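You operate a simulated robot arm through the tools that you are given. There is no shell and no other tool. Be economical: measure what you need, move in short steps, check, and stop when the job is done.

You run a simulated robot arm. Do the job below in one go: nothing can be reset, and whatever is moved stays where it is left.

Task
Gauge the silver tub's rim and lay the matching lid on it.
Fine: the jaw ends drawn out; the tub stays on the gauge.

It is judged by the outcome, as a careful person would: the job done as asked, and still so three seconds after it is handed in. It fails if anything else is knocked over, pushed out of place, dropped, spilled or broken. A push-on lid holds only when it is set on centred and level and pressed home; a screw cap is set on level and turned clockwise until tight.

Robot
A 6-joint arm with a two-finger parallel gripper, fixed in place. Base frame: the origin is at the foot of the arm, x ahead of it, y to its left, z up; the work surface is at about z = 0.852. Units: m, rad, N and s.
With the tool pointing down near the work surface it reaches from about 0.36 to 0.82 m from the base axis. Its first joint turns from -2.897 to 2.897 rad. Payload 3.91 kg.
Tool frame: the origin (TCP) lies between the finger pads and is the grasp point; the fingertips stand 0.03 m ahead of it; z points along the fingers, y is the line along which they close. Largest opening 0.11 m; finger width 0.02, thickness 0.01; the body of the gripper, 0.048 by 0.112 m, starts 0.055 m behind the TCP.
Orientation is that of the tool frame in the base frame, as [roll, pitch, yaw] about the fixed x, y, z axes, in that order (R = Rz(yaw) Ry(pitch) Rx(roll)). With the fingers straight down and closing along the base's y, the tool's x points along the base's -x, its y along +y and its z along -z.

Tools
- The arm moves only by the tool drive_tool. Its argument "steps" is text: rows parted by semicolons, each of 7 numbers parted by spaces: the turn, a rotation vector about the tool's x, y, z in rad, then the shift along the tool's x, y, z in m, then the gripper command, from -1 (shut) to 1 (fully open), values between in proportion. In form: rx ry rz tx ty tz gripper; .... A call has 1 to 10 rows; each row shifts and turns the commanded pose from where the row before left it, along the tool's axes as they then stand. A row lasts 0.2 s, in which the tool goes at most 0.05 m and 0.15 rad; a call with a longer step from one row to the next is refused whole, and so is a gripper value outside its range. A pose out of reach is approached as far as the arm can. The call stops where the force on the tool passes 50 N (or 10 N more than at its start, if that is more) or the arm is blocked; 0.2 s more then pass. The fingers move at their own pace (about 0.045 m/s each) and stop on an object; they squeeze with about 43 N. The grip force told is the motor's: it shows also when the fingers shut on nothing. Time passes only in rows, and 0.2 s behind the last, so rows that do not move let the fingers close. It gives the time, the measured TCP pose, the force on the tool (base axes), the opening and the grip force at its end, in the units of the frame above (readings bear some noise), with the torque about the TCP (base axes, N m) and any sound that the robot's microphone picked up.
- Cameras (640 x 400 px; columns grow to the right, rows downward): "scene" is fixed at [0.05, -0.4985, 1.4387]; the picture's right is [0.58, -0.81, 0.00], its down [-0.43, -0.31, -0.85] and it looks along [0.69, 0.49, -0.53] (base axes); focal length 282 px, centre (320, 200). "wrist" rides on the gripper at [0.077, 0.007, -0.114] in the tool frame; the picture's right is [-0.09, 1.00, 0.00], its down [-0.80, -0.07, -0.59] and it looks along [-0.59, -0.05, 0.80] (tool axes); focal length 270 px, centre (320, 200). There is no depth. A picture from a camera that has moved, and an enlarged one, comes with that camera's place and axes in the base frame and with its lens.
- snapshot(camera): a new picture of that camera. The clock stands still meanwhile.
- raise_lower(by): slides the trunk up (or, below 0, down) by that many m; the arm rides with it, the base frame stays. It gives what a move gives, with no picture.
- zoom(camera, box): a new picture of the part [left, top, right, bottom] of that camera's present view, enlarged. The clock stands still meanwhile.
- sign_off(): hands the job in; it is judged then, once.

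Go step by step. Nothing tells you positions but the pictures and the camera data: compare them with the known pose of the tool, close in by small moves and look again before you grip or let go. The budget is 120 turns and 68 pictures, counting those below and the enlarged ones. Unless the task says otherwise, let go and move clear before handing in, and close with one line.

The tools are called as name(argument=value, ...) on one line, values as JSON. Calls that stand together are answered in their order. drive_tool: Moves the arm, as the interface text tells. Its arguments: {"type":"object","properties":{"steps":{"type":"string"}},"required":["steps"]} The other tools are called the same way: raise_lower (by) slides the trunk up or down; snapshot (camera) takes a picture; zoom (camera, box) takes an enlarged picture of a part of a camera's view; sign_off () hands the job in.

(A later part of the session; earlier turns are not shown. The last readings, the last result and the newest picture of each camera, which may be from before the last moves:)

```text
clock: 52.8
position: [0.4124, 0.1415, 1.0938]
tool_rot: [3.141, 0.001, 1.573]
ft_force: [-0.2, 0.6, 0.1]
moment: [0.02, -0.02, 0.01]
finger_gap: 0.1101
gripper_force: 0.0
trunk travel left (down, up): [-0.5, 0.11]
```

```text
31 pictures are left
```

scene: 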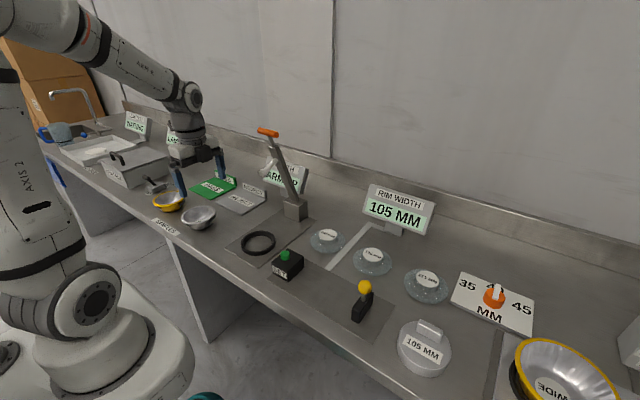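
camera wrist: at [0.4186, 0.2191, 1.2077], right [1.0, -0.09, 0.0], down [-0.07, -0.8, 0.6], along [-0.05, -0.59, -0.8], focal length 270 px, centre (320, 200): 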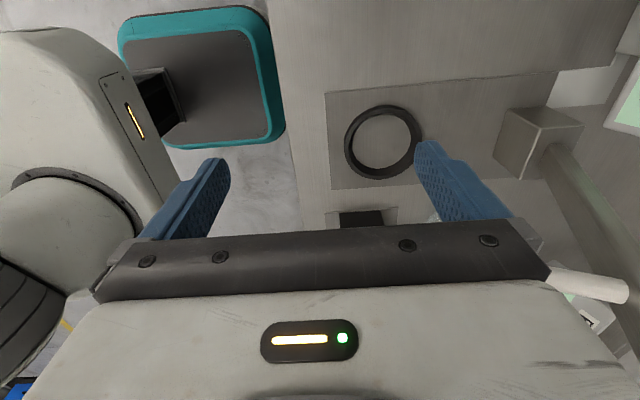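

drive_tool(steps="0 0 0 0.045 0.012 0 1;0 0 0 0.045 0.012 0 1;0 0 0 0.04 0.012 0 1;0 0 0 0.02 0 0 1;0 0 0 0 0 0 1")

snapshot(camera="wrist")

zoom(camera="scene", box=[130, 160, 250, 240])

```text
clock: 54.0
position: [0.4452, 0.2918, 1.0958]
tool_rot: [3.14, 0.0, 1.573]
ft_force: [0.2, -0.3, 0.0]
moment: [-0.02, 0.01, 0.02]
finger_gap: 0.1102
gripper_force: 0.1
trunk travel left (down, up): [-0.5, 0.11]
```

```text
30 pictures are left
camera wrist: at [0.4515, 0.3689, 1.2094], right [1.0, -0.09, 0.0], down [-0.07, -0.8, 0.59], along [-0.05, -0.59, -0.8], focal length 270 px, centre (320, 200)
```

wrist: 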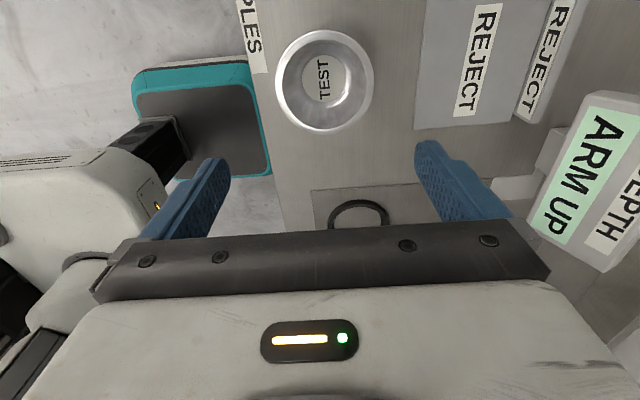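

```text
5.00 times, centred on (190, 200) of scene
camera zoom: at [0.05, -0.4985, 1.4387], right [0.58, -0.81, 0.0], down [-0.43, -0.31, -0.85], along [0.69, 0.49, -0.53], focal length 1411 px, centre (970, 200)
```

zoom: 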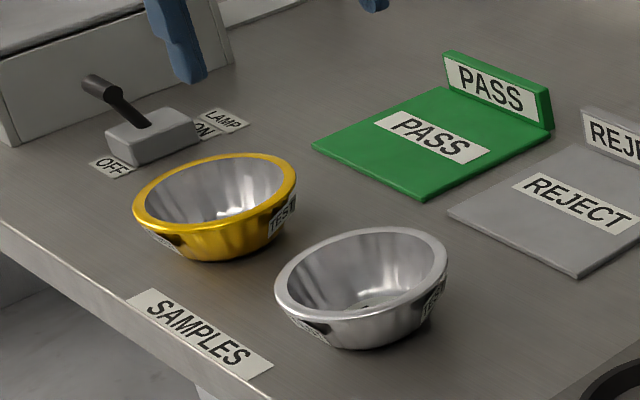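

Silver tub: rim centre about (0.451, 0.297), rim z≈0.885, Ø≈0.111–0.117. I'll pinch its far (+x) rim, one finger inside; approaching with a half-open gripper.

drive_tool(steps="0 0 0 0.003 0.02 0.035 0;0 0 0 0.002 0.02 0.035 -0.1;0 0 0 0 0.02 0.035 -0.1;0 0 0 0 0 0.03 -0.1;0 0 0 0 0 0 -0.1")

snapshot(camera="wrist")

zoom(camera="scene", box=[130, 160, 250, 240])

```text
clock: 55.2
position: [0.5057, 0.2966, 0.9607]
tool_rot: [-3.142, 0.002, 1.575]
ft_force: [-0.4, 0.6, -0.9]
moment: [-0.02, -0.04, 0.0]
finger_gap: 0.0492
gripper_force: 0.1
trunk travel left (down, up): [-0.5, 0.11]
```

```text
28 pictures are left
camera wrist: at [0.5131, 0.3751, 1.0755], right [1.0, -0.09, 0.0], down [-0.07, -0.8, 0.59], along [-0.05, -0.59, -0.8], focal length 270 px, centre (320, 200)
```

wrist: 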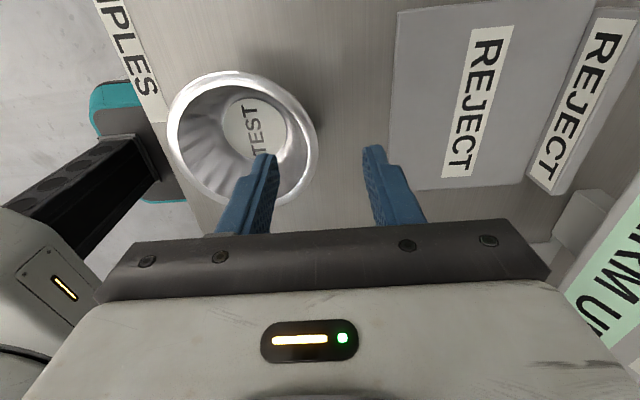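

```text
5.00 times, centred on (190, 200) of scene
camera zoom: at [0.05, -0.4985, 1.4387], right [0.58, -0.81, 0.0], down [-0.43, -0.31, -0.85], along [0.69, 0.49, -0.53], focal length 1411 px, centre (970, 200)
```

zoom: 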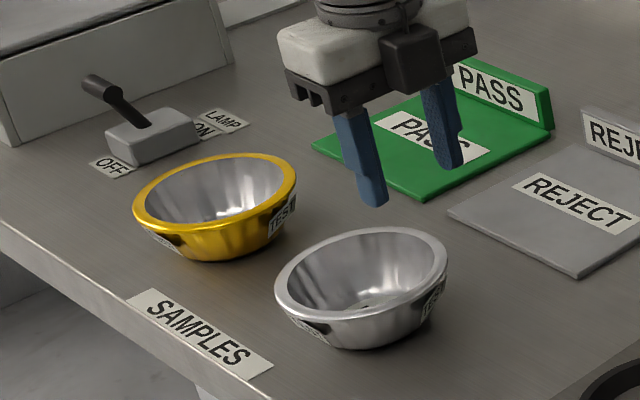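

drive_tool(steps="0 0 0 -0.002 -0.005 0.03 -0.1;0 0 0 0 0 0.02 -0.1;0 0 0 0 0 0.012 -0.1;0 0 0 0 0 0 -0.1")

zoom(camera="wrist", box=[100, 60, 420, 260])

zoom(camera="scene", box=[130, 160, 250, 240])

```text
clock: 56.2
position: [0.5006, 0.2961, 0.8993]
tool_rot: [3.139, 0.001, 1.575]
ft_force: [0.4, -1.5, -0.1]
moment: [0.0, -0.01, -0.03]
finger_gap: 0.0495
gripper_force: 0.0
trunk travel left (down, up): [-0.5, 0.11]
```

```text
2.00 times, centred on (260, 160) of wrist
camera zoom: at [0.508, 0.3725, 1.0137], right [1.0, -0.09, 0.0], down [-0.07, -0.8, 0.59], along [-0.05, -0.59, -0.8], focal length 541 px, centre (440, 280)
```

zoom: 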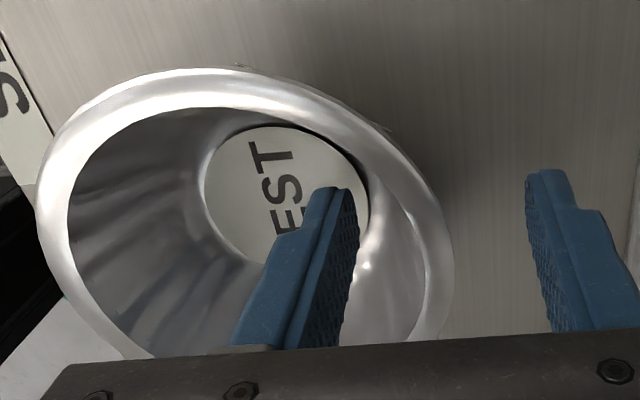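

```text
5.00 times, centred on (190, 200) of scene
camera zoom: at [0.05, -0.4985, 1.4387], right [0.58, -0.81, 0.0], down [-0.43, -0.31, -0.85], along [0.69, 0.49, -0.53], focal length 1411 px, centre (970, 200)
```

zoom: 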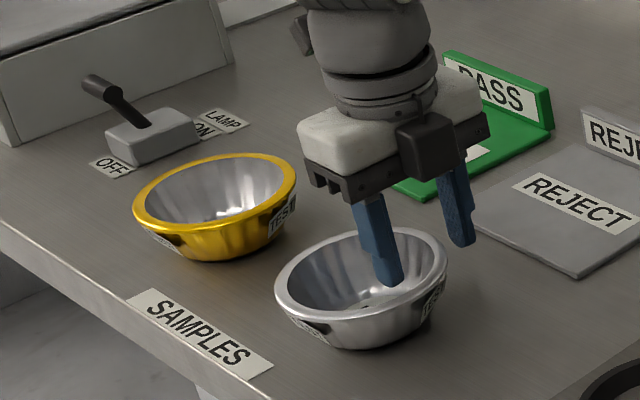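

drive_tool(steps="0 0 0 0 0 0 -1;0 0 0 0 0 0 -1;0 0 0 0 0 0 -1;0 0 0 0 0 0 -1;0 0 0 0 0 0 -1")

drive_tool(steps="0 0 0 0 0 -0.003 -1;0 0 0 0 0 -0.005 -1;0 0 0 0 0 -0.01 -1;0 0 0 0 0 0 -1")

zoom(camera="scene", box=[130, 160, 250, 240])

```text
clock: 57.4
position: [0.501, 0.294, 0.9006]
tool_rot: [3.141, -0.002, 1.572]
ft_force: [0.3, -2.3, 17.1]
moment: [0.01, 1.16, 0.21]
finger_gap: 0.0063
gripper_force: 42.7
trunk travel left (down, up): [-0.5, 0.11]
```

```text
clock: 58.4
position: [0.5018, 0.2934, 0.9159]
tool_rot: [3.14, 0.0, 1.572]
ft_force: [-0.9, -2.0, 2.8]
moment: [-0.04, 0.19, 0.02]
finger_gap: 0.0034
gripper_force: 43.2
trunk travel left (down, up): [-0.5, 0.11]
```

```text
5.00 times, centred on (190, 200) of scene
camera zoom: at [0.05, -0.4985, 1.4387], right [0.58, -0.81, 0.0], down [-0.43, -0.31, -0.85], along [0.69, 0.49, -0.53], focal length 1411 px, centre (970, 200)
```

zoom: 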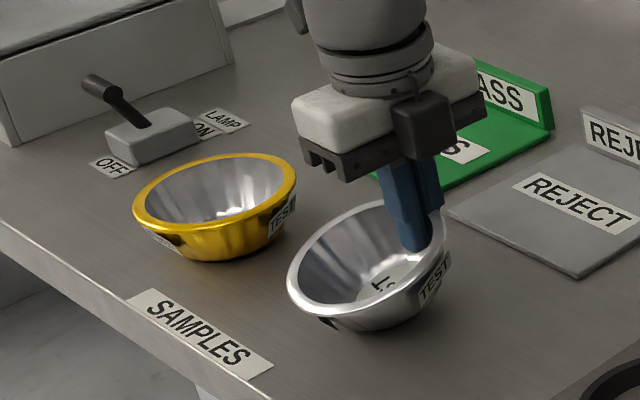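

The pads aligned with the sloping wall, tilting the tub. I'll lift it a bit more and then lean the tool to level the tub.

drive_tool(steps="0 0 0 0 0 -0.01 -1;0 0 0 0 0 -0.015 -1;0 0 0 0 0 -0.015 -1;0 0 0 0 0 0 -1")

zoom(camera="scene", box=[130, 140, 250, 220])

snapshot(camera="wrist")

```text
clock: 59.4
position: [0.5006, 0.2931, 0.9573]
tool_rot: [3.141, 0.001, 1.572]
ft_force: [-0.5, -0.1, 1.0]
moment: [-0.01, 0.01, 0.03]
finger_gap: 0.0034
gripper_force: 43.0
trunk travel left (down, up): [-0.5, 0.11]
```

```text
5.00 times, centred on (190, 180) of scene
camera zoom: at [0.05, -0.4985, 1.4387], right [0.58, -0.81, 0.0], down [-0.43, -0.31, -0.85], along [0.69, 0.49, -0.53], focal length 1411 px, centre (970, 300)
```

zoom: 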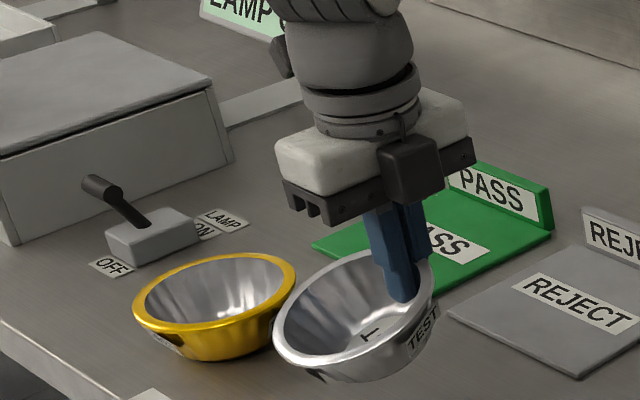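

```text
22 pictures are left
camera wrist: at [0.5076, 0.3704, 1.0718], right [1.0, -0.09, 0.0], down [-0.07, -0.8, 0.59], along [-0.05, -0.59, -0.8], focal length 270 px, centre (320, 200)
```

wrist: 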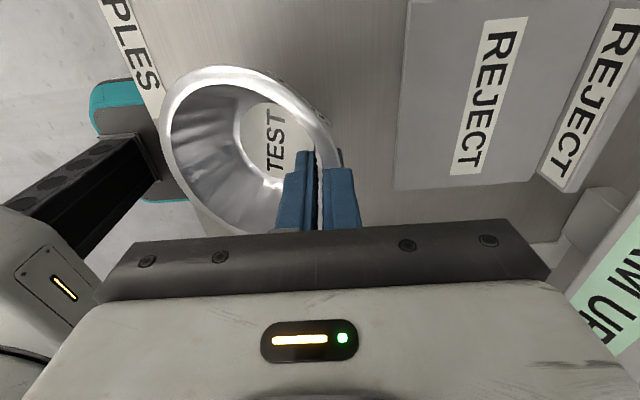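

Tub held firmly. Carrying it (x kept small past the lever) to above the gauge.

drive_tool(steps="0 0 0 0 -0.02 -0.04 -1;0 0 0 0 -0.03 -0.035 -1;0 0 0 -0.048 -0.01 0 -1;0 0 0 -0.049 0 0 -1;0 0 0 -0.049 0 0 -1;0 0 0 -0.049 0 0 -1;0 0 0 -0.049 0 0 -1;0 0 0 -0.049 0 0 -1;0 0 0 -0.049 0 0 -1;0 0 0 -0.049 0 0 -1")

drive_tool(steps="0 0 0 -0.048 0 0 -1;0 0 0 -0.045 0.01 0 -1;0 0 0 -0.006 0.04 0 -1;0 0 0 0 0.02 0 -1;0.125 0 0 0 0 0 -1;0.125 0 0 0 0 0 -1;0.125 0 0 0 0 0 -1;0.125 0 0 0 0 0 -1;0 0 0 0 0 0 -1")

zoom(camera="scene", box=[210, 140, 450, 330])

snapshot(camera="wrist")

```text
clock: 61.6
position: [0.4427, -0.0937, 1.0302]
tool_rot: [-3.14, 0.0, 1.574]
ft_force: [0.1, -0.6, -1.3]
moment: [0.01, -0.02, -0.01]
finger_gap: 0.0031
gripper_force: 43.4
trunk travel left (down, up): [-0.5, 0.11]
```

```text
clock: 63.6
position: [0.5122, -0.1948, 1.0314]
tool_rot: [-2.64, 0.0, 1.572]
ft_force: [0.7, 0.3, -0.4]
moment: [-0.02, 0.0, 0.01]
finger_gap: 0.0032
gripper_force: 42.9
trunk travel left (down, up): [-0.5, 0.11]
```

```text
2.11 times, centred on (330, 235) of scene
camera zoom: at [0.05, -0.4985, 1.4387], right [0.58, -0.81, 0.0], down [-0.43, -0.31, -0.85], along [0.69, 0.49, -0.53], focal length 594 px, centre (299, 126)
```

zoom: 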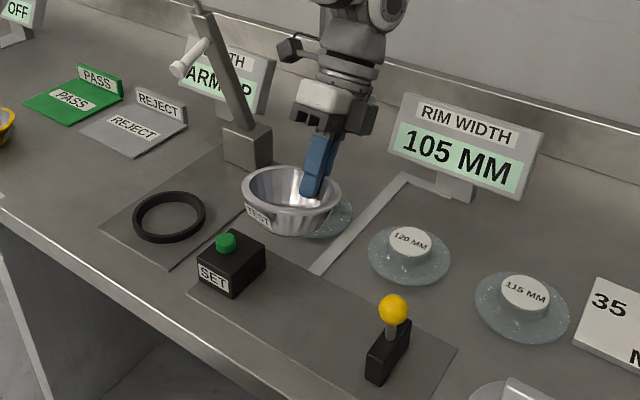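

```text
20 pictures are left
camera wrist: at [0.5731, -0.1181, 1.1289], right [0.87, -0.09, -0.48], down [0.23, -0.8, 0.56], along [-0.43, -0.59, -0.68], focal length 270 px, centre (320, 200)
```

wrist: 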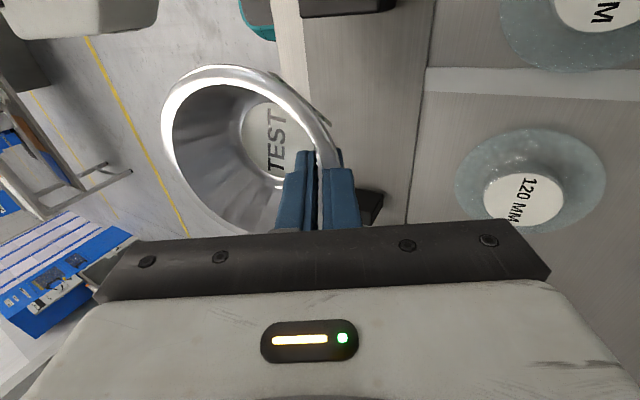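

The tub is level and centred over the gauge. To keep the outer fingertip clear of the plate I'll ease the lean a bit and lower it.

drive_tool(steps="-0.12 0 0 0 0 0 -1;0 0 0 -0.005 0.0148 0.0371 -1;0 0 0 0 0.0148 0.0371 -1;0 0 0 0 0.0111 0.0279 -1;0 0 0 0 0 0 -1")

zoom(camera="scene", box=[250, 200, 400, 320])

```text
clock: 64.8
position: [0.5107, -0.1984, 0.9203]
tool_rot: [-2.762, -0.001, 1.572]
ft_force: [-0.3, -0.7, 0.4]
moment: [0.02, 0.03, 0.03]
finger_gap: 0.003
gripper_force: 42.7
trunk travel left (down, up): [-0.5, 0.11]
```

```text
3.33 times, centred on (325, 260) of scene
camera zoom: at [0.05, -0.4985, 1.4387], right [0.58, -0.81, 0.0], down [-0.43, -0.31, -0.85], along [0.69, 0.49, -0.53], focal length 941 px, centre (303, 0)
```

zoom: 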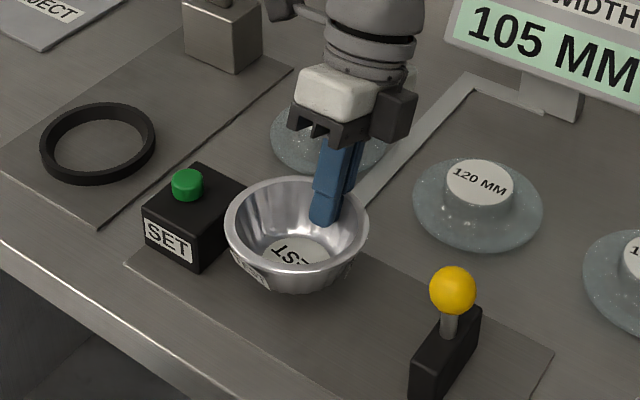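

Close above the plate. Lowering in small steps until it touches.

drive_tool(steps="0 0 0 0 0.0037 0.0093 -1;0 0 0 0 0.0022 0.0056 -1;0 0 0 0 0.0011 0.0028 -1;0 0 0 0 0.0011 0.0028 -1;0 0 0 0 0 0 -1")

```text
clock: 66.0
position: [0.5127, -0.2006, 0.9009]
tool_rot: [-2.762, 0.0, 1.571]
ft_force: [2.2, -0.5, 9.7]
moment: [0.12, 0.09, -0.02]
finger_gap: 0.0028
gripper_force: 42.7
trunk travel left (down, up): [-0.5, 0.11]
```

zoom(camera="scene", box=[270, 230, 370, 310])

```text
5.00 times, centred on (320, 270) of scene
camera zoom: at [0.05, -0.4985, 1.4387], right [0.58, -0.81, 0.0], down [-0.43, -0.31, -0.85], along [0.69, 0.49, -0.53], focal length 1411 px, centre (320, -150)
```

zoom: 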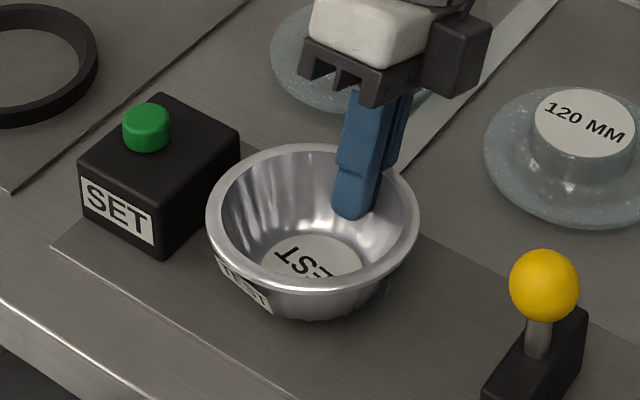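

The tub is resting near-level on the plate. Opening the fingers a little to release it.

drive_tool(steps="0 0 0 0 0 0 -0.75;0 0 0 0 0 0 -0.6;0 0 0 0 0 0 -0.5;0 0 0 0 0 0 -0.4;0 0 0 0 0 0 -0.4")

zoom(camera="scene", box=[270, 230, 370, 310])

```text
clock: 67.2
position: [0.5134, -0.1992, 0.8997]
tool_rot: [-2.761, 0.001, 1.574]
ft_force: [-0.4, 0.3, 0.3]
moment: [0.01, -0.01, 0.04]
finger_gap: 0.033
gripper_force: 0.0
trunk travel left (down, up): [-0.5, 0.11]
```

```text
5.00 times, centred on (320, 270) of scene
camera zoom: at [0.05, -0.4985, 1.4387], right [0.58, -0.81, 0.0], down [-0.43, -0.31, -0.85], along [0.69, 0.49, -0.53], focal length 1411 px, centre (320, -150)
```

zoom: 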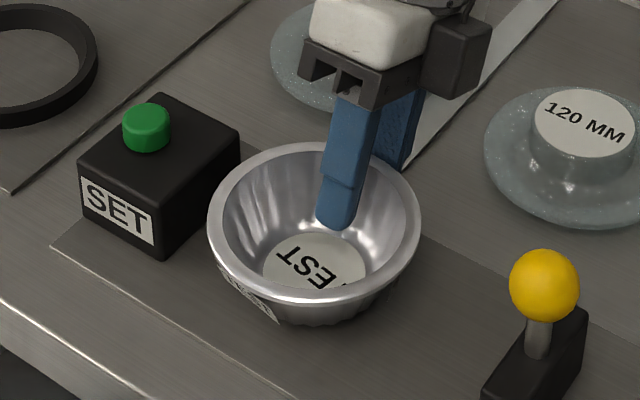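

Tub sits flat. Retreating along the finger axis, straightening the tool and going to the knob.

drive_tool(steps="0 0 0 0 0 -0.02 -0.4;0 0 0 0 0 -0.03 -0.4;0 0 0 0 0 -0.04 -0.3;-0.127 0 0 0 0 -0.02 0;-0.127 0 0 0 0 -0.02 0.1;-0.126 0 0 0 0 0 0.1;0 0 0 0 0 0 0.1")

```text
clock: 68.8
position: [0.5595, -0.2001, 1.0208]
tool_rot: [3.138, -0.002, 1.573]
ft_force: [0.5, 0.1, -0.5]
moment: [-0.02, 0.0, 0.02]
finger_gap: 0.0601
gripper_force: 0.1
trunk travel left (down, up): [-0.5, 0.11]
```

drive_tool(steps="0 0 0 -0.032 -0.025 0 0.1;0 0 0 -0.032 -0.025 0 0.1;0 0 0 -0.032 -0.025 0 0.1;0 0 0 -0.032 -0.0245 0 0.1;0 0 0 0 0 0.03 0.1;0 0 0 0 0 0.03 0.1;0 0 0 0 0 0.017 0.1;0 0 0 0 0 0 -1;0 0 0 0 0 0 -1;0 0 0 0 0 0 -1")

drive_tool(steps="0 0 0 0.01 0 0 -1;0 0 0 0.015 0 0 -1;0 0 0 0.015 0 0 -1;0 0 0 0.01 0 0 -1;0 0 0 0 0 0 -1")

zoom(camera="scene", box=[230, 180, 440, 330])

```text
clock: 71.0
position: [0.4596, -0.3303, 0.9444]
tool_rot: [3.139, 0.002, 1.574]
ft_force: [16.8, 0.4, 1.8]
moment: [-0.06, -0.36, 0.09]
finger_gap: 0.0317
gripper_force: 43.3
trunk travel left (down, up): [-0.5, 0.11]
```

```text
clock: 72.2
position: [0.4595, -0.2783, 0.9433]
tool_rot: [-3.14, 0.0, 1.574]
ft_force: [16.1, -0.4, 3.0]
moment: [-0.75, -0.14, 0.08]
finger_gap: 0.0317
gripper_force: 44.9
trunk travel left (down, up): [-0.5, 0.11]
```

```text
2.67 times, centred on (335, 255) of scene
camera zoom: at [0.05, -0.4985, 1.4387], right [0.58, -0.81, 0.0], down [-0.43, -0.31, -0.85], along [0.69, 0.49, -0.53], focal length 753 px, centre (280, 53)
```

zoom: 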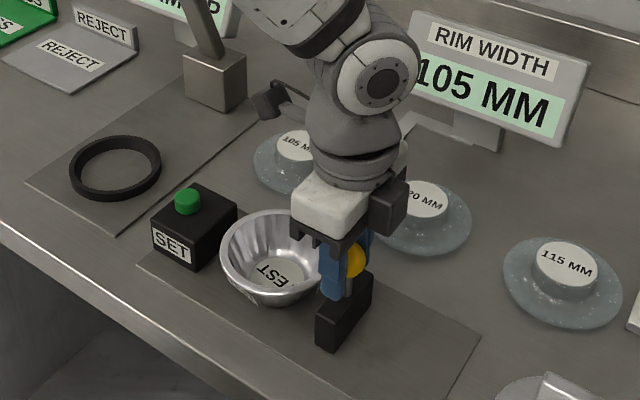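

drive_tool(steps="0 0 0 0.006 0 0 -1;0 0 0 0.005 0 0 -1;0 0 0 0.004 0 0 -1;0 0 0 0.003 0 0 -1;0 0 0 0.002 0 0 -1;0 0 0 0 0 0 -1")

```text
clock: 73.6
position: [0.4606, -0.2574, 0.9428]
tool_rot: [3.141, 0.001, 1.571]
ft_force: [16.7, -0.2, 11.1]
moment: [0.24, -0.08, -0.04]
finger_gap: 0.0312
gripper_force: 44.9
trunk travel left (down, up): [-0.5, 0.11]
```

drive_tool(steps="0 0 0 0.002 0 0 -1;0 0 0 0.002 0 0 -1;0 0 0 0.0015 0 0 -1;0 0 0 0.0015 0 0 -1;0 0 0 0 0 0 -1")

zoom(camera="scene", box=[230, 180, 440, 330])

```text
clock: 74.8
position: [0.4607, -0.2521, 0.9439]
tool_rot: [-3.141, 0.003, 1.572]
ft_force: [19.2, 0.1, 17.1]
moment: [0.16, -0.13, -0.04]
finger_gap: 0.0315
gripper_force: 45.3
trunk travel left (down, up): [-0.5, 0.11]
```

```text
2.67 times, centred on (335, 255) of scene
camera zoom: at [0.05, -0.4985, 1.4387], right [0.58, -0.81, 0.0], down [-0.43, -0.31, -0.85], along [0.69, 0.49, -0.53], focal length 753 px, centre (280, 53)
```

zoom: 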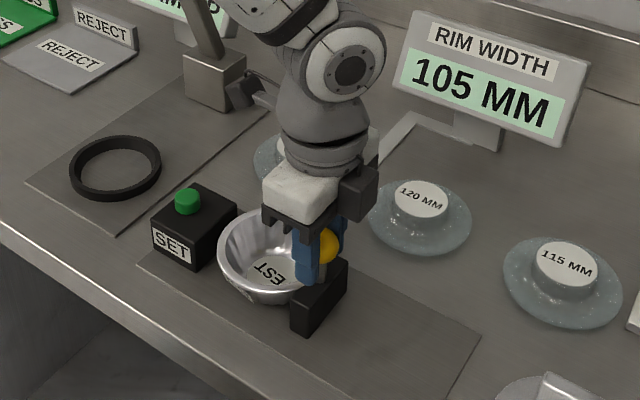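

drive_tool(steps="0 0 0 0.002 0 -0.001 -1;0 0 0 0.002 0 -0.0005 -1;0 0 0 0.0015 0 0 -1;0 0 0 0.0015 0 0 -1;0 0 0 0 0 0 -1")

zoom(camera="scene", box=[230, 180, 440, 330])

```text
clock: 76.0
position: [0.4603, -0.2444, 0.9444]
tool_rot: [-3.141, 0.001, 1.571]
ft_force: [15.4, -0.5, 4.0]
moment: [0.12, 0.02, 0.14]
finger_gap: 0.0314
gripper_force: 45.0
trunk travel left (down, up): [-0.5, 0.11]
```

```text
2.67 times, centred on (335, 255) of scene
camera zoom: at [0.05, -0.4985, 1.4387], right [0.58, -0.81, 0.0], down [-0.43, -0.31, -0.85], along [0.69, 0.49, -0.53], focal length 753 px, centre (280, 53)
```

zoom: 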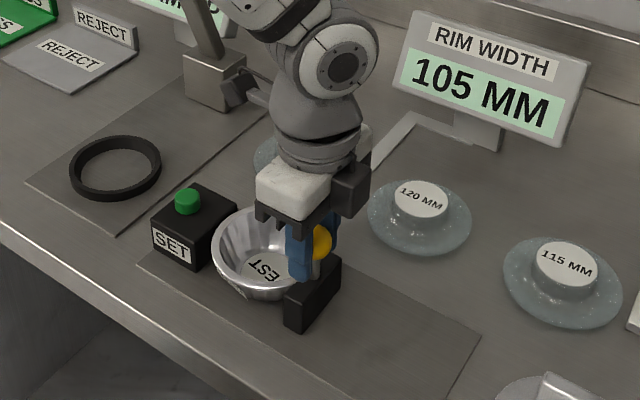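

drive_tool(steps="0 0 0 0.0015 0 0 -1;0 0 0 0.0015 0 0 -1;0 0 0 0.0015 0 0 -1;0 0 0 0 0 0 -1")

```text
clock: 77.0
position: [0.4604, -0.2408, 0.9427]
tool_rot: [-3.139, -0.001, 1.573]
ft_force: [14.0, -0.2, -3.9]
moment: [-0.53, -0.25, -0.1]
finger_gap: 0.0315
gripper_force: 44.6
trunk travel left (down, up): [-0.5, 0.11]
```

zoom(camera="scene", box=[270, 220, 380, 310])

```text
4.44 times, centred on (325, 265) of scene
camera zoom: at [0.05, -0.4985, 1.4387], right [0.58, -0.81, 0.0], down [-0.43, -0.31, -0.85], along [0.69, 0.49, -0.53], focal length 1255 px, centre (298, -89)
```

zoom: 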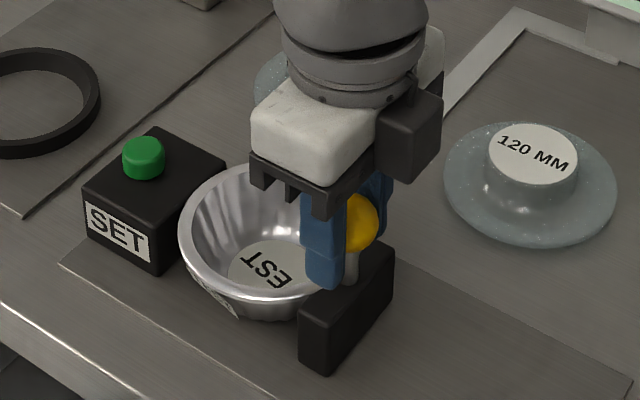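

drive_tool(steps="0 0 0 0.0015 0 0 -1;0 0 0 0.0015 0 0 -1;0 0 0 0.0015 0 0 -1;0 0 0 0.0015 0 0 -1;0 0 0 0 0 0 -1")

```text
clock: 78.2
position: [0.4593, -0.2342, 0.9428]
tool_rot: [-3.137, 0.0, 1.573]
ft_force: [8.9, -0.6, -18.8]
moment: [-0.22, -0.03, 0.07]
finger_gap: 0.031
gripper_force: 44.6
trunk travel left (down, up): [-0.5, 0.11]
```

zoom(camera="scene", box=[265, 180, 435, 310])

```text
3.08 times, centred on (350, 245) of scene
camera zoom: at [0.05, -0.4985, 1.4387], right [0.58, -0.81, 0.0], down [-0.43, -0.31, -0.85], along [0.69, 0.49, -0.53], focal length 868 px, centre (228, 62)
```

zoom: 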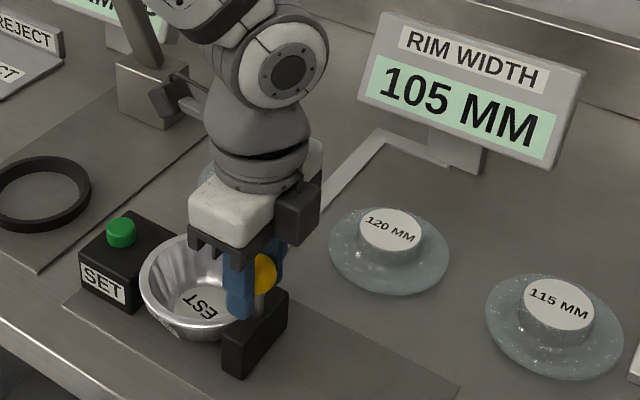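

snapshot(camera="wrist")

```text
11 pictures are left
camera wrist: at [0.467, -0.1577, 1.0586], right [1.0, -0.09, 0.0], down [-0.07, -0.8, 0.59], along [-0.05, -0.59, -0.8], focal length 270 px, centre (320, 200)
```

wrist: 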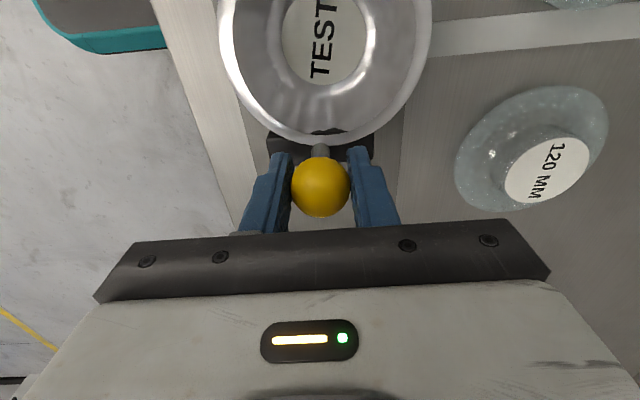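

The rim has ridden above the low sliding jaw. I'll draw the jaw back and look at how the tub sits.

drive_tool(steps="0 0 0 -0.005 0 0 -1;0 0 0 -0.01 0 0 -1;0 0 0 -0.015 0 0 -1;0 0 0 -0.015 0 0 -1;0 0 0 0 0 0 -1")

zoom(camera="scene", box=[265, 220, 385, 320])

```text
clock: 79.4
position: [0.4601, -0.2793, 0.9443]
tool_rot: [-3.138, -0.002, 1.573]
ft_force: [-2.5, -0.9, -23.6]
moment: [0.18, 0.2, -0.03]
finger_gap: 0.0313
gripper_force: 45.1
trunk travel left (down, up): [-0.5, 0.11]
```

```text
4.00 times, centred on (325, 270) of scene
camera zoom: at [0.05, -0.4985, 1.4387], right [0.58, -0.81, 0.0], down [-0.43, -0.31, -0.85], along [0.69, 0.49, -0.53], focal length 1129 px, centre (300, -80)
```

zoom: 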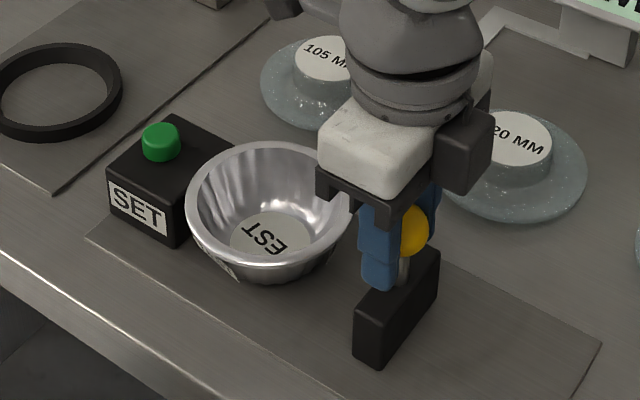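

I'll push again all the way until it clamps firmly, then read the display.

drive_tool(steps="0 0 0 0.01 0 0.0015 -1;0 0 0 0.015 0 0 -1;0 0 0 0.01 0 0 -1;0 0 0 0.005 0 0 -1;0 0 0 0.004 0 0 -1;0 0 0 0.003 0 0 -1;0 0 0 0 0 0 -1")

drive_tool(steps="0 0 0 0.002 0 0 -1;0 0 0 0.002 0 0 -1;0 0 0 0.002 0 0 -1;0 0 0 0 0 0 -1")

```text
clock: 81.0
position: [0.4607, -0.2326, 0.9439]
tool_rot: [3.141, 0.0, 1.573]
ft_force: [2.2, -0.3, -9.0]
moment: [-0.59, -0.12, -0.01]
finger_gap: 0.0314
gripper_force: 45.6
trunk travel left (down, up): [-0.5, 0.11]
```

```text
clock: 82.0
position: [0.4601, -0.2298, 0.9434]
tool_rot: [3.139, 0.001, 1.571]
ft_force: [4.5, -36.3, 1.3]
moment: [-0.25, 0.0, 0.0]
finger_gap: 0.0314
gripper_force: 45.5
trunk travel left (down, up): [-0.5, 0.11]
```

Firm contact now (36 N). Reading the display.

zoom(camera="scene", box=[265, 180, 435, 310])

```text
3.08 times, centred on (350, 245) of scene
camera zoom: at [0.05, -0.4985, 1.4387], right [0.58, -0.81, 0.0], down [-0.43, -0.31, -0.85], along [0.69, 0.49, -0.53], focal length 868 px, centre (228, 62)
```

zoom: 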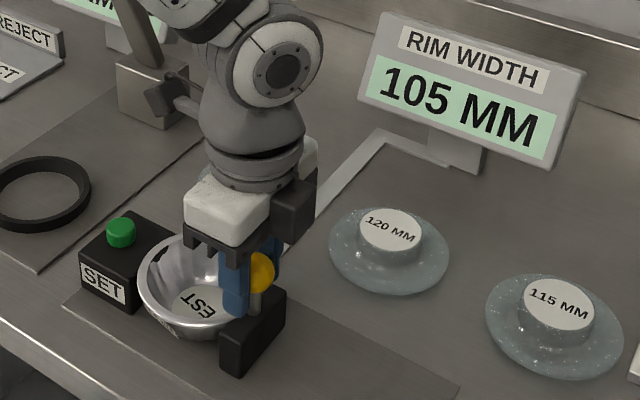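

It shows 105 MM, but the display may merely have held the master's value, so I'll cross-check. First, drawing the jaw fully out and releasing the knob.

drive_tool(steps="0 0 0 -0.008 0 0 -1;0 0 0 -0.015 0 0 -1;0 0 0 -0.015 0 0 -1;0 0 0 -0.015 0 0 -1;0 0 0 -0.015 0 0 -1;0 0 0 -0.015 0 0 -1;0 0 0 -0.015 0 0 -1;0 0 0 0 0 0 -1")

drive_tool(steps="0 0 0 0 0 0 0.1;0 0 0 0 0 0 0.1;0 0 0 0 0 -0.03 0.1;0 0 0 0 0 -0.045 0.1;0 0 0 0 0 -0.045 1;0 0 0 0.045 0 -0.02 1;0 0 0 0.045 0 0 1;0 0 0 0.045 0 0 1;0 0 0 0 0 0 1")

zoom(camera="wrist", box=[220, 0, 420, 125])

```text
clock: 83.8
position: [0.4603, -0.3254, 0.9442]
tool_rot: [-3.14, 0.003, 1.572]
ft_force: [16.6, -0.3, 6.1]
moment: [0.76, 0.06, -0.03]
finger_gap: 0.0317
gripper_force: 45.1
trunk travel left (down, up): [-0.5, 0.11]
```

```text
clock: 85.8
position: [0.4584, -0.1891, 1.0811]
tool_rot: [-3.141, 0.0, 1.572]
ft_force: [0.0, 0.4, -0.1]
moment: [0.02, 0.01, -0.02]
finger_gap: 0.1098
gripper_force: 0.0
trunk travel left (down, up): [-0.5, 0.11]
```

```text
3.20 times, centred on (320, 62) of wrist
camera zoom: at [0.4644, -0.1126, 1.1961], right [1.0, -0.09, 0.0], down [-0.07, -0.8, 0.59], along [-0.05, -0.59, -0.8], focal length 865 px, centre (320, 640)
```

zoom: 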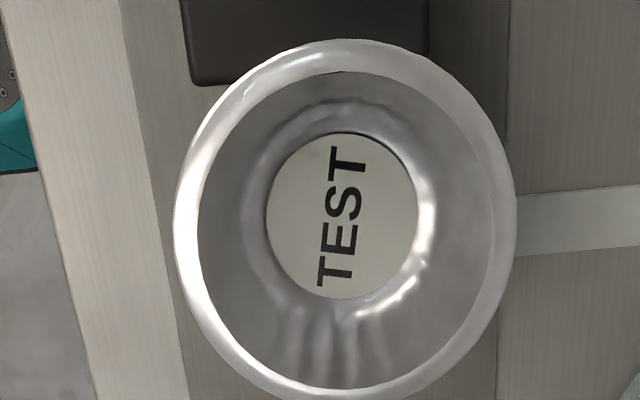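

Visually the rim looks nearer 113–115 mm, and the display never returned to "JAW OPEN", probably because I didn't draw the jaw fully back. I'll pull the knob right to its stop and see if the display resets.

drive_tool(steps="0 0 0 -0.045 0 0 0.6;0 0 0 -0.045 0 0 0.1;0 0 0 -0.046 0.002 0 0.1;0 0 0 0 0 0.045 0.1;0 0 0 0 0 0.045 0.1;0 0 0 0 0 0.035 0.1;0 0 0 0 0 0.012 0.1;0 0 0 0 0 0 -1;0 0 0 0 0 0 -1;0 0 0 0 0 0 -1")

drive_tool(steps="0 0 0 -0.003 0 0 -1;0 0 0 -0.003 0 0 -1;0 0 0 -0.003 0 0 -1;0 0 0 0 0 0 -1")

```text
clock: 88.0
position: [0.4606, -0.3253, 0.9462]
tool_rot: [3.141, 0.0, 1.572]
ft_force: [-5.3, 0.4, -2.5]
moment: [-0.32, 0.01, -0.06]
finger_gap: 0.0316
gripper_force: 43.1
trunk travel left (down, up): [-0.5, 0.11]
```

```text
clock: 89.0
position: [0.4601, -0.331, 0.9462]
tool_rot: [-3.137, -0.003, 1.571]
ft_force: [-8.3, 23.4, -13.4]
moment: [0.82, -0.04, 0.08]
finger_gap: 0.0313
gripper_force: 45.0
trunk travel left (down, up): [-0.5, 0.11]
```

The slide has hit its outer stop (y force 23 N). Checking the display.

zoom(camera="scene", box=[265, 180, 435, 310])

```text
3.08 times, centred on (350, 245) of scene
camera zoom: at [0.05, -0.4985, 1.4387], right [0.58, -0.81, 0.0], down [-0.43, -0.31, -0.85], along [0.69, 0.49, -0.53], focal length 868 px, centre (228, 62)
```

zoom: 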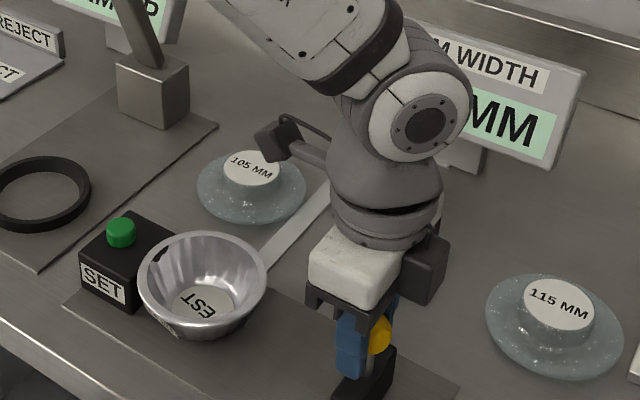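

Display still holds. To settle it I'll measure the rim directly: open fingers (110 mm) lowered over it will fit a 105 rim but land on a 115 or 120 one.

drive_tool(steps="0 0 0 0.002 0 0 -1;0 0 0 0 0 0 0.1;0 0 0 0 0 0 0.1;0 0 0 0 0 -0.03 0.1;0 0 0 0 0 -0.045 0.6;0 0 0 0.045 0.004 0 1;0 0 0 0.045 0.004 0 1;0 0 0 0.045 0 0 1;0 0 0 0.023 0 0 1;0 0 0 0 0 0 1")

drive_tool(steps="0 0 0 0 0 0.04 1;0 0 0 0 0 0.03 1;0 0 0 0 0 0.01 1;0 0 0 0 0 0 1")

```text
clock: 91.2
position: [0.4697, -0.1765, 1.0215]
tool_rot: [-3.142, 0.001, 1.573]
ft_force: [-0.4, 0.2, -1.4]
moment: [0.02, 0.01, -0.01]
finger_gap: 0.1096
gripper_force: 0.1
trunk travel left (down, up): [-0.5, 0.11]
```

```text
clock: 92.2
position: [0.4709, -0.1744, 0.9421]
tool_rot: [3.141, 0.0, 1.573]
ft_force: [0.0, -0.1, 1.3]
moment: [-0.02, -0.03, 0.04]
finger_gap: 0.1098
gripper_force: 0.0
trunk travel left (down, up): [-0.5, 0.11]
```

drive_tool(steps="0 0 0 0.003 -0.002 0.005 1;0 0 0 0 0 0.005 1;0 0 0 0 0 0.003 1;0 0 0 0 0 0.002 1;0 0 0 0 0 0.002 1;0 0 0 0 0 0 1")

```text
clock: 93.6
position: [0.4669, -0.1709, 0.9248]
tool_rot: [-3.141, -0.002, 1.573]
ft_force: [-0.4, 0.2, -0.8]
moment: [0.01, -0.01, 0.02]
finger_gap: 0.1101
gripper_force: 0.1
trunk travel left (down, up): [-0.5, 0.11]
```

drive_tool(steps="0 0 0 0 0 0.002 1;0 0 0 0 0 0.001 1;0 0 0 0 0 0.001 1;0 0 0 0 0 0.001 1;0 0 0 0 0 0 1")

```text
clock: 94.8
position: [0.4662, -0.1724, 0.9193]
tool_rot: [-3.14, 0.0, 1.574]
ft_force: [0.6, -0.1, 0.9]
moment: [-0.01, 0.02, -0.01]
finger_gap: 0.1102
gripper_force: 0.1
trunk travel left (down, up): [-0.5, 0.11]
```

drive_tool(steps="0 0 0 0 0 0.001 1;0 0 0 0 0 0.001 1;0 0 0 0 0 0.001 1;0 0 0 0 0 0.001 1;0 0 0 0 0 0.001 1;0 0 0 0 0 0 1")

```text
clock: 96.2
position: [0.4654, -0.1724, 0.9145]
tool_rot: [3.141, -0.001, 1.573]
ft_force: [0.4, -0.3, 0.0]
moment: [0.0, 0.0, -0.05]
finger_gap: 0.11
gripper_force: 0.1
trunk travel left (down, up): [-0.5, 0.11]
```

drive_tool(steps="0 0 0 0 0 0.001 1;0 0 0 0 0 0.001 1;0 0 0 0 0 0.001 1;0 0 0 0 0 0.001 1;0 0 0 0 0 0.001 1;0 0 0 0 0 0.001 1;0 0 0 0 0 0.001 1;0 0 0 0 0 0 1")

zoom(camera="wrist", box=[140, 40, 500, 260])

```text
clock: 98.0
position: [0.4668, -0.1712, 0.9069]
tool_rot: [3.141, 0.0, 1.573]
ft_force: [-0.1, -0.6, 0.1]
moment: [0.02, -0.01, -0.01]
finger_gap: 0.11
gripper_force: 0.0
trunk travel left (down, up): [-0.5, 0.11]
```

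```text
1.78 times, centred on (320, 150) of wrist
camera zoom: at [0.4731, -0.0944, 1.0225], right [1.0, -0.09, 0.0], down [-0.07, -0.8, 0.59], along [-0.05, -0.59, -0.8], focal length 480 px, centre (320, 289)
```

zoom: 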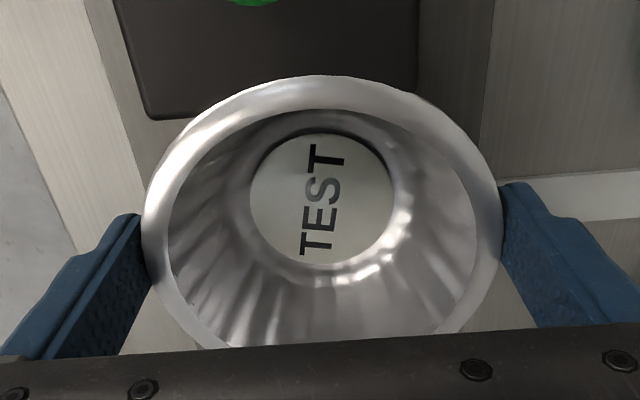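

It fits between fingers opened to 110 mm, so the rim must be the 105 size after all. A light closing will confirm the width.

drive_tool(steps="0 0 0 0 0 0 0.86;0 0 0 0 0 0 0.86;0 0 0 0 0 0 0.86")

drive_tool(steps="0 0 0 0 0 0 1;0 0 0 0 0 0 1")

```text
clock: 98.8
position: [0.466, -0.1719, 0.9079]
tool_rot: [-3.141, 0.0, 1.573]
ft_force: [1.3, -0.7, -0.6]
moment: [0.01, 0.03, -0.02]
finger_gap: 0.1028
gripper_force: 0.0
trunk travel left (down, up): [-0.5, 0.11]
```

```text
clock: 99.4
position: [0.4672, -0.1707, 0.9077]
tool_rot: [3.141, 0.001, 1.573]
ft_force: [-0.7, 0.2, -0.5]
moment: [0.0, -0.03, -0.03]
finger_gap: 0.1099
gripper_force: 0.2
trunk travel left (down, up): [-0.5, 0.11]
```

drive_tool(steps="0 0 0 0 0 0 0.7;0 0 0 0 0 0 0.7;0 0 0 0 0 0 0.7;0 0 0 0 0 0 0.7")

```text
clock: 100.4
position: [0.4665, -0.1713, 0.9084]
tool_rot: [3.141, 0.001, 1.572]
ft_force: [-0.6, -0.3, -0.6]
moment: [-0.02, 0.02, 0.0]
finger_gap: 0.0937
gripper_force: 0.1
trunk travel left (down, up): [-0.5, 0.11]
```

Finger contact doesn't catch the visible lip (same as the jaw slipping under it), and lids all look alike in size, so only the gauge can tell: it read 105 MM while firmly clamped on the tub. I'll rise and go over the 105 lid near (0.62, -0.12).

drive_tool(steps="0 0 0 0 0 0 1;0 0 0 0 0 0 1;0 0 0 0 0 -0.03 1;0 0 0 0 0 -0.045 1;0 0 0 0 0 -0.04 1;0 0 0 0.015 0.045 0 1;0 0 0 0.015 0.045 0 1;0 0 0 0.015 0.04 0 1;0 0 0 0.006 0.023 0 0.6;0 0 0 0 0 0 0.6")

snapshot(camera="wrist")

```text
clock: 102.6
position: [0.6191, -0.1189, 1.0221]
tool_rot: [3.141, 0.0, 1.573]
ft_force: [-0.1, 0.4, -0.2]
moment: [0.01, 0.02, 0.05]
finger_gap: 0.0878
gripper_force: 0.0
trunk travel left (down, up): [-0.5, 0.11]
```

```text
5 pictures are left
camera wrist: at [0.6255, -0.0428, 1.1365], right [1.0, -0.09, 0.0], down [-0.07, -0.8, 0.59], along [-0.05, -0.59, -0.8], focal length 270 px, centre (320, 200)
```

wrist: 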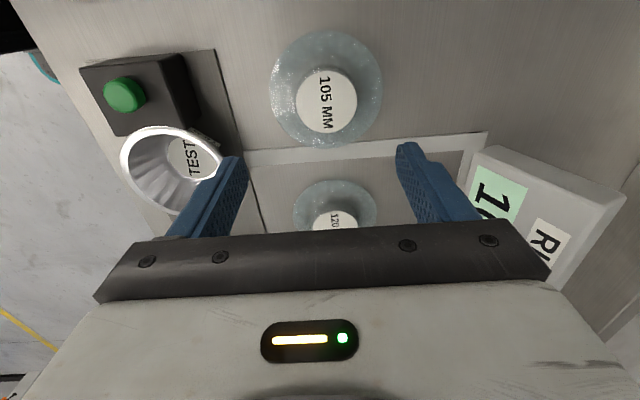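

drive_tool(steps="0 0 0 0.005 0.006 0.04 0.5;0 0 0 0 0 0.04 0.5;0 0 0 0 0 0.03 0.5;0 0 0 0 0 0.006 0.5;0 0 0 0 0 0 0.5")

```text
clock: 103.8
position: [0.6256, -0.1152, 0.9069]
tool_rot: [3.141, 0.0, 1.572]
ft_force: [0.2, 0.4, 0.1]
moment: [0.03, -0.02, -0.01]
finger_gap: 0.0824
gripper_force: 0.0
trunk travel left (down, up): [-0.5, 0.11]
```

drive_tool(steps="0 0 0 0 0 0.002 0.5;0 0 0 0 0 0.002 0.5;0 0 0 0 0 0.002 0.5;0 0 0 0 0 0 0.5")

snapshot(camera="wrist")

```text
clock: 104.8
position: [0.6246, -0.1134, 0.9002]
tool_rot: [-3.14, -0.001, 1.573]
ft_force: [0.1, -0.1, -0.6]
moment: [0.04, 0.0, -0.03]
finger_gap: 0.0823
gripper_force: 0.1
trunk travel left (down, up): [-0.5, 0.11]
```

```text
4 pictures are left
camera wrist: at [0.6314, -0.0378, 1.0154], right [1.0, -0.09, 0.0], down [-0.07, -0.8, 0.59], along [-0.05, -0.59, -0.8], focal length 270 px, centre (320, 200)
```

wrist: 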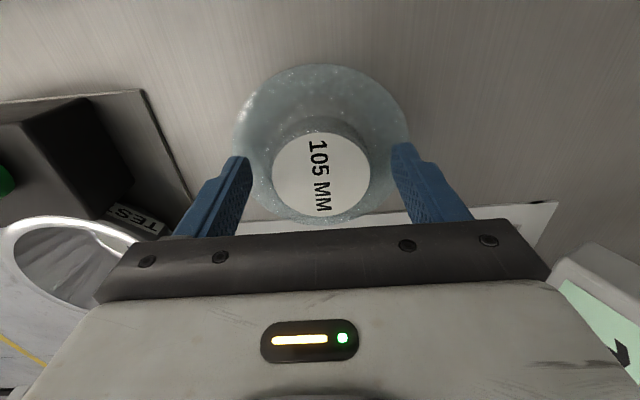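

Knob is centred between the fingers. Gripping and lifting slowly.

drive_tool(steps="0 0 0 -0.001 0 0 -1;0 0 0 0 0 0 -1;0 0 0 0 0 0 -1;0 0 0 0 0 0 -1;0 0 0 0 0 -0.003 -1;0 0 0 0 0 -0.005 -1;0 0 0 0 0 -0.01 -1;0 0 0 0 0 0 -1")

```text
clock: 106.6
position: [0.6259, -0.114, 0.9195]
tool_rot: [3.141, 0.0, 1.572]
ft_force: [-0.1, 0.1, -0.2]
moment: [0.02, 0.01, 0.01]
finger_gap: 0.048
gripper_force: 42.7
trunk travel left (down, up): [-0.5, 0.11]
```

drive_tool(steps="0 0 0 0 0 -0.04 -1;0 0 0 0 0 -0.04 -1;0 0 0 -0.015 -0.04 0 -1;0 0 0 -0.015 -0.04 0 -1;0 0 0 -0.015 -0.04 0 -1;0 0 0 -0.016 -0.038 0 -1;0 0 0 0 0 0 -1")

```text
clock: 108.2
position: [0.4663, -0.1745, 0.9978]
tool_rot: [3.14, 0.0, 1.573]
ft_force: [0.7, 0.2, 0.0]
moment: [0.03, -0.02, 0.02]
finger_gap: 0.0481
gripper_force: 42.7
trunk travel left (down, up): [-0.5, 0.11]
```

Lid should be above the tub. Lowering to a couple of centimetres over it, then looking.

drive_tool(steps="0 0 0 0 0 0.02 -1;0 0 0 0 0 0.015 -1;0 0 0 0 0 0 -1")

zoom(camera="scene", box=[265, 180, 435, 310])

```text
clock: 109.0
position: [0.4664, -0.1756, 0.9653]
tool_rot: [-3.141, 0.001, 1.573]
ft_force: [0.8, -0.1, 0.2]
moment: [-0.02, -0.04, -0.02]
finger_gap: 0.0481
gripper_force: 42.9
trunk travel left (down, up): [-0.5, 0.11]
```

```text
3.08 times, centred on (350, 245) of scene
camera zoom: at [0.05, -0.4985, 1.4387], right [0.58, -0.81, 0.0], down [-0.43, -0.31, -0.85], along [0.69, 0.49, -0.53], focal length 868 px, centre (228, 62)
```

zoom: 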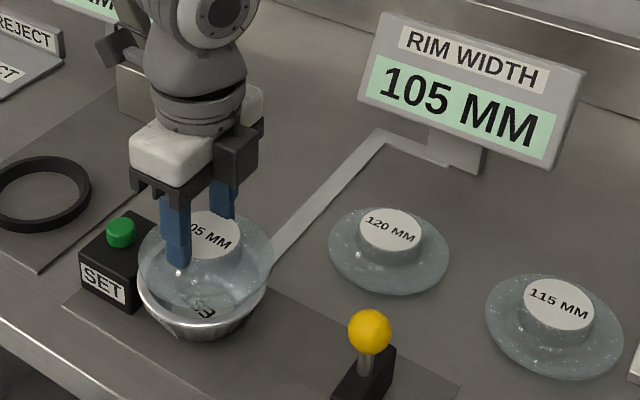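

Lid is nearly concentric; nudging about 2 mm to the left and lowering gently to contact.

drive_tool(steps="0 0 0 0.002 -0.001 0.005 -1;0 0 0 0 0 0.004 -1;0 0 0 0 0 0.003 -1;0 0 0 0 0 0.002 -1;0 0 0 0 0 0 -1")

drive_tool(steps="0 0 0 0 0 0.002 -1;0 0 0 0 0 0.002 -1;0 0 0 0 0 0.001 -1;0 0 0 0 0 0.001 -1;0 0 0 0 0 0 -1")

```text
clock: 110.2
position: [0.4656, -0.1745, 0.9503]
tool_rot: [3.141, 0.003, 1.573]
ft_force: [0.7, -0.6, 0.4]
moment: [0.01, -0.03, 0.01]
finger_gap: 0.048
gripper_force: 43.2
trunk travel left (down, up): [-0.5, 0.11]
```

```text
clock: 111.4
position: [0.4651, -0.1762, 0.9447]
tool_rot: [-3.14, -0.001, 1.573]
ft_force: [-0.8, 0.5, 0.2]
moment: [0.01, -0.04, -0.04]
finger_gap: 0.0479
gripper_force: 42.6
trunk travel left (down, up): [-0.5, 0.11]
```

drive_tool(steps="0 0 0 0 0 0.001 -1;0 0 0 0 0 0.001 -1;0 0 0 0 0 0.001 -1;0 0 0 0 0 0.001 -1;0 0 0 0 0 0 -1")

drive_tool(steps="0 0 0 0 0 0.001 -1;0 0 0 0 0 0.001 -1;0 0 0 0 0 0.001 -1;0 0 0 0 0 0 -1")

```text
clock: 112.6
position: [0.4671, -0.177, 0.9412]
tool_rot: [3.136, 0.001, 1.573]
ft_force: [5.3, -1.5, 30.1]
moment: [-0.14, -0.1, 0.01]
finger_gap: 0.0483
gripper_force: 43.2
trunk travel left (down, up): [-0.5, 0.11]
```

```text
clock: 113.6
position: [0.4648, -0.1741, 0.9373]
tool_rot: [3.14, 0.0, 1.573]
ft_force: [0.8, 1.7, 19.4]
moment: [-0.03, -0.31, 0.01]
finger_gap: 0.0481
gripper_force: 42.6
trunk travel left (down, up): [-0.5, 0.11]
```

It seems to have settled down with a drop in force. Checking.

zoom(camera="scene", box=[260, 210, 370, 300])

```text
4.44 times, centred on (315, 255) of scene
camera zoom: at [0.05, -0.4985, 1.4387], right [0.58, -0.81, 0.0], down [-0.43, -0.31, -0.85], along [0.69, 0.49, -0.53], focal length 1255 px, centre (342, -44)
```

zoom: 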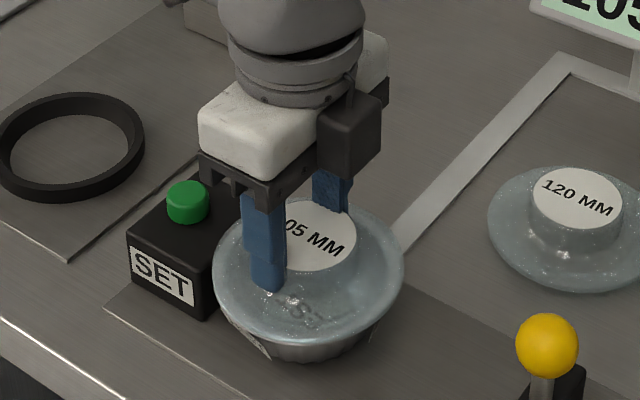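

The lid sits concentric and level on the tub. A slight further press, then release and rise straight up.

drive_tool(steps="0 0 0 0 0 0.001 -1;0 0 0 0 0 0 -1;0 0 0 0 0 -0.001 -1;0 0 0 0 0 -0.001 0.4;0 0 0 0 0 0 0.4;0 0 0 0 0 0 0.4;0 0 0 0 0 0 0.4")

drive_tool(steps="0 0 0 0 0 -0.02 0.4;0 0 0 0 0 -0.04 0.4;0 0 0 0 0 -0.045 0.4;0 0 0 0 0 -0.045 0.4;0 0 0 -0.01 0.045 0 0.4;0 0 0 0 0.045 -0.02 0.4;0 0 0 0 0 0 0.4")

zoom(camera="scene", box=[220, 180, 460, 350])

```text
clock: 115.2
position: [0.4671, -0.1763, 0.938]
tool_rot: [-3.141, 0.0, 1.572]
ft_force: [-0.2, -0.6, 0.4]
moment: [-0.01, -0.02, 0.03]
finger_gap: 0.0771
gripper_force: 0.0
trunk travel left (down, up): [-0.5, 0.11]
```

```text
clock: 116.8
position: [0.559, -0.1828, 1.1102]
tool_rot: [3.142, 0.001, 1.574]
ft_force: [-0.2, 0.7, -0.2]
moment: [-0.04, 0.04, -0.03]
finger_gap: 0.0769
gripper_force: 0.1
trunk travel left (down, up): [-0.5, 0.11]
```

```text
2.35 times, centred on (340, 265) of scene
camera zoom: at [0.05, -0.4985, 1.4387], right [0.58, -0.81, 0.0], down [-0.43, -0.31, -0.85], along [0.69, 0.49, -0.53], focal length 664 px, centre (273, 47)
```

zoom: 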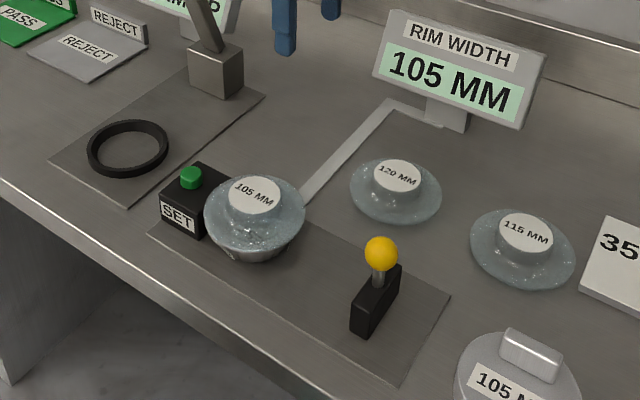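

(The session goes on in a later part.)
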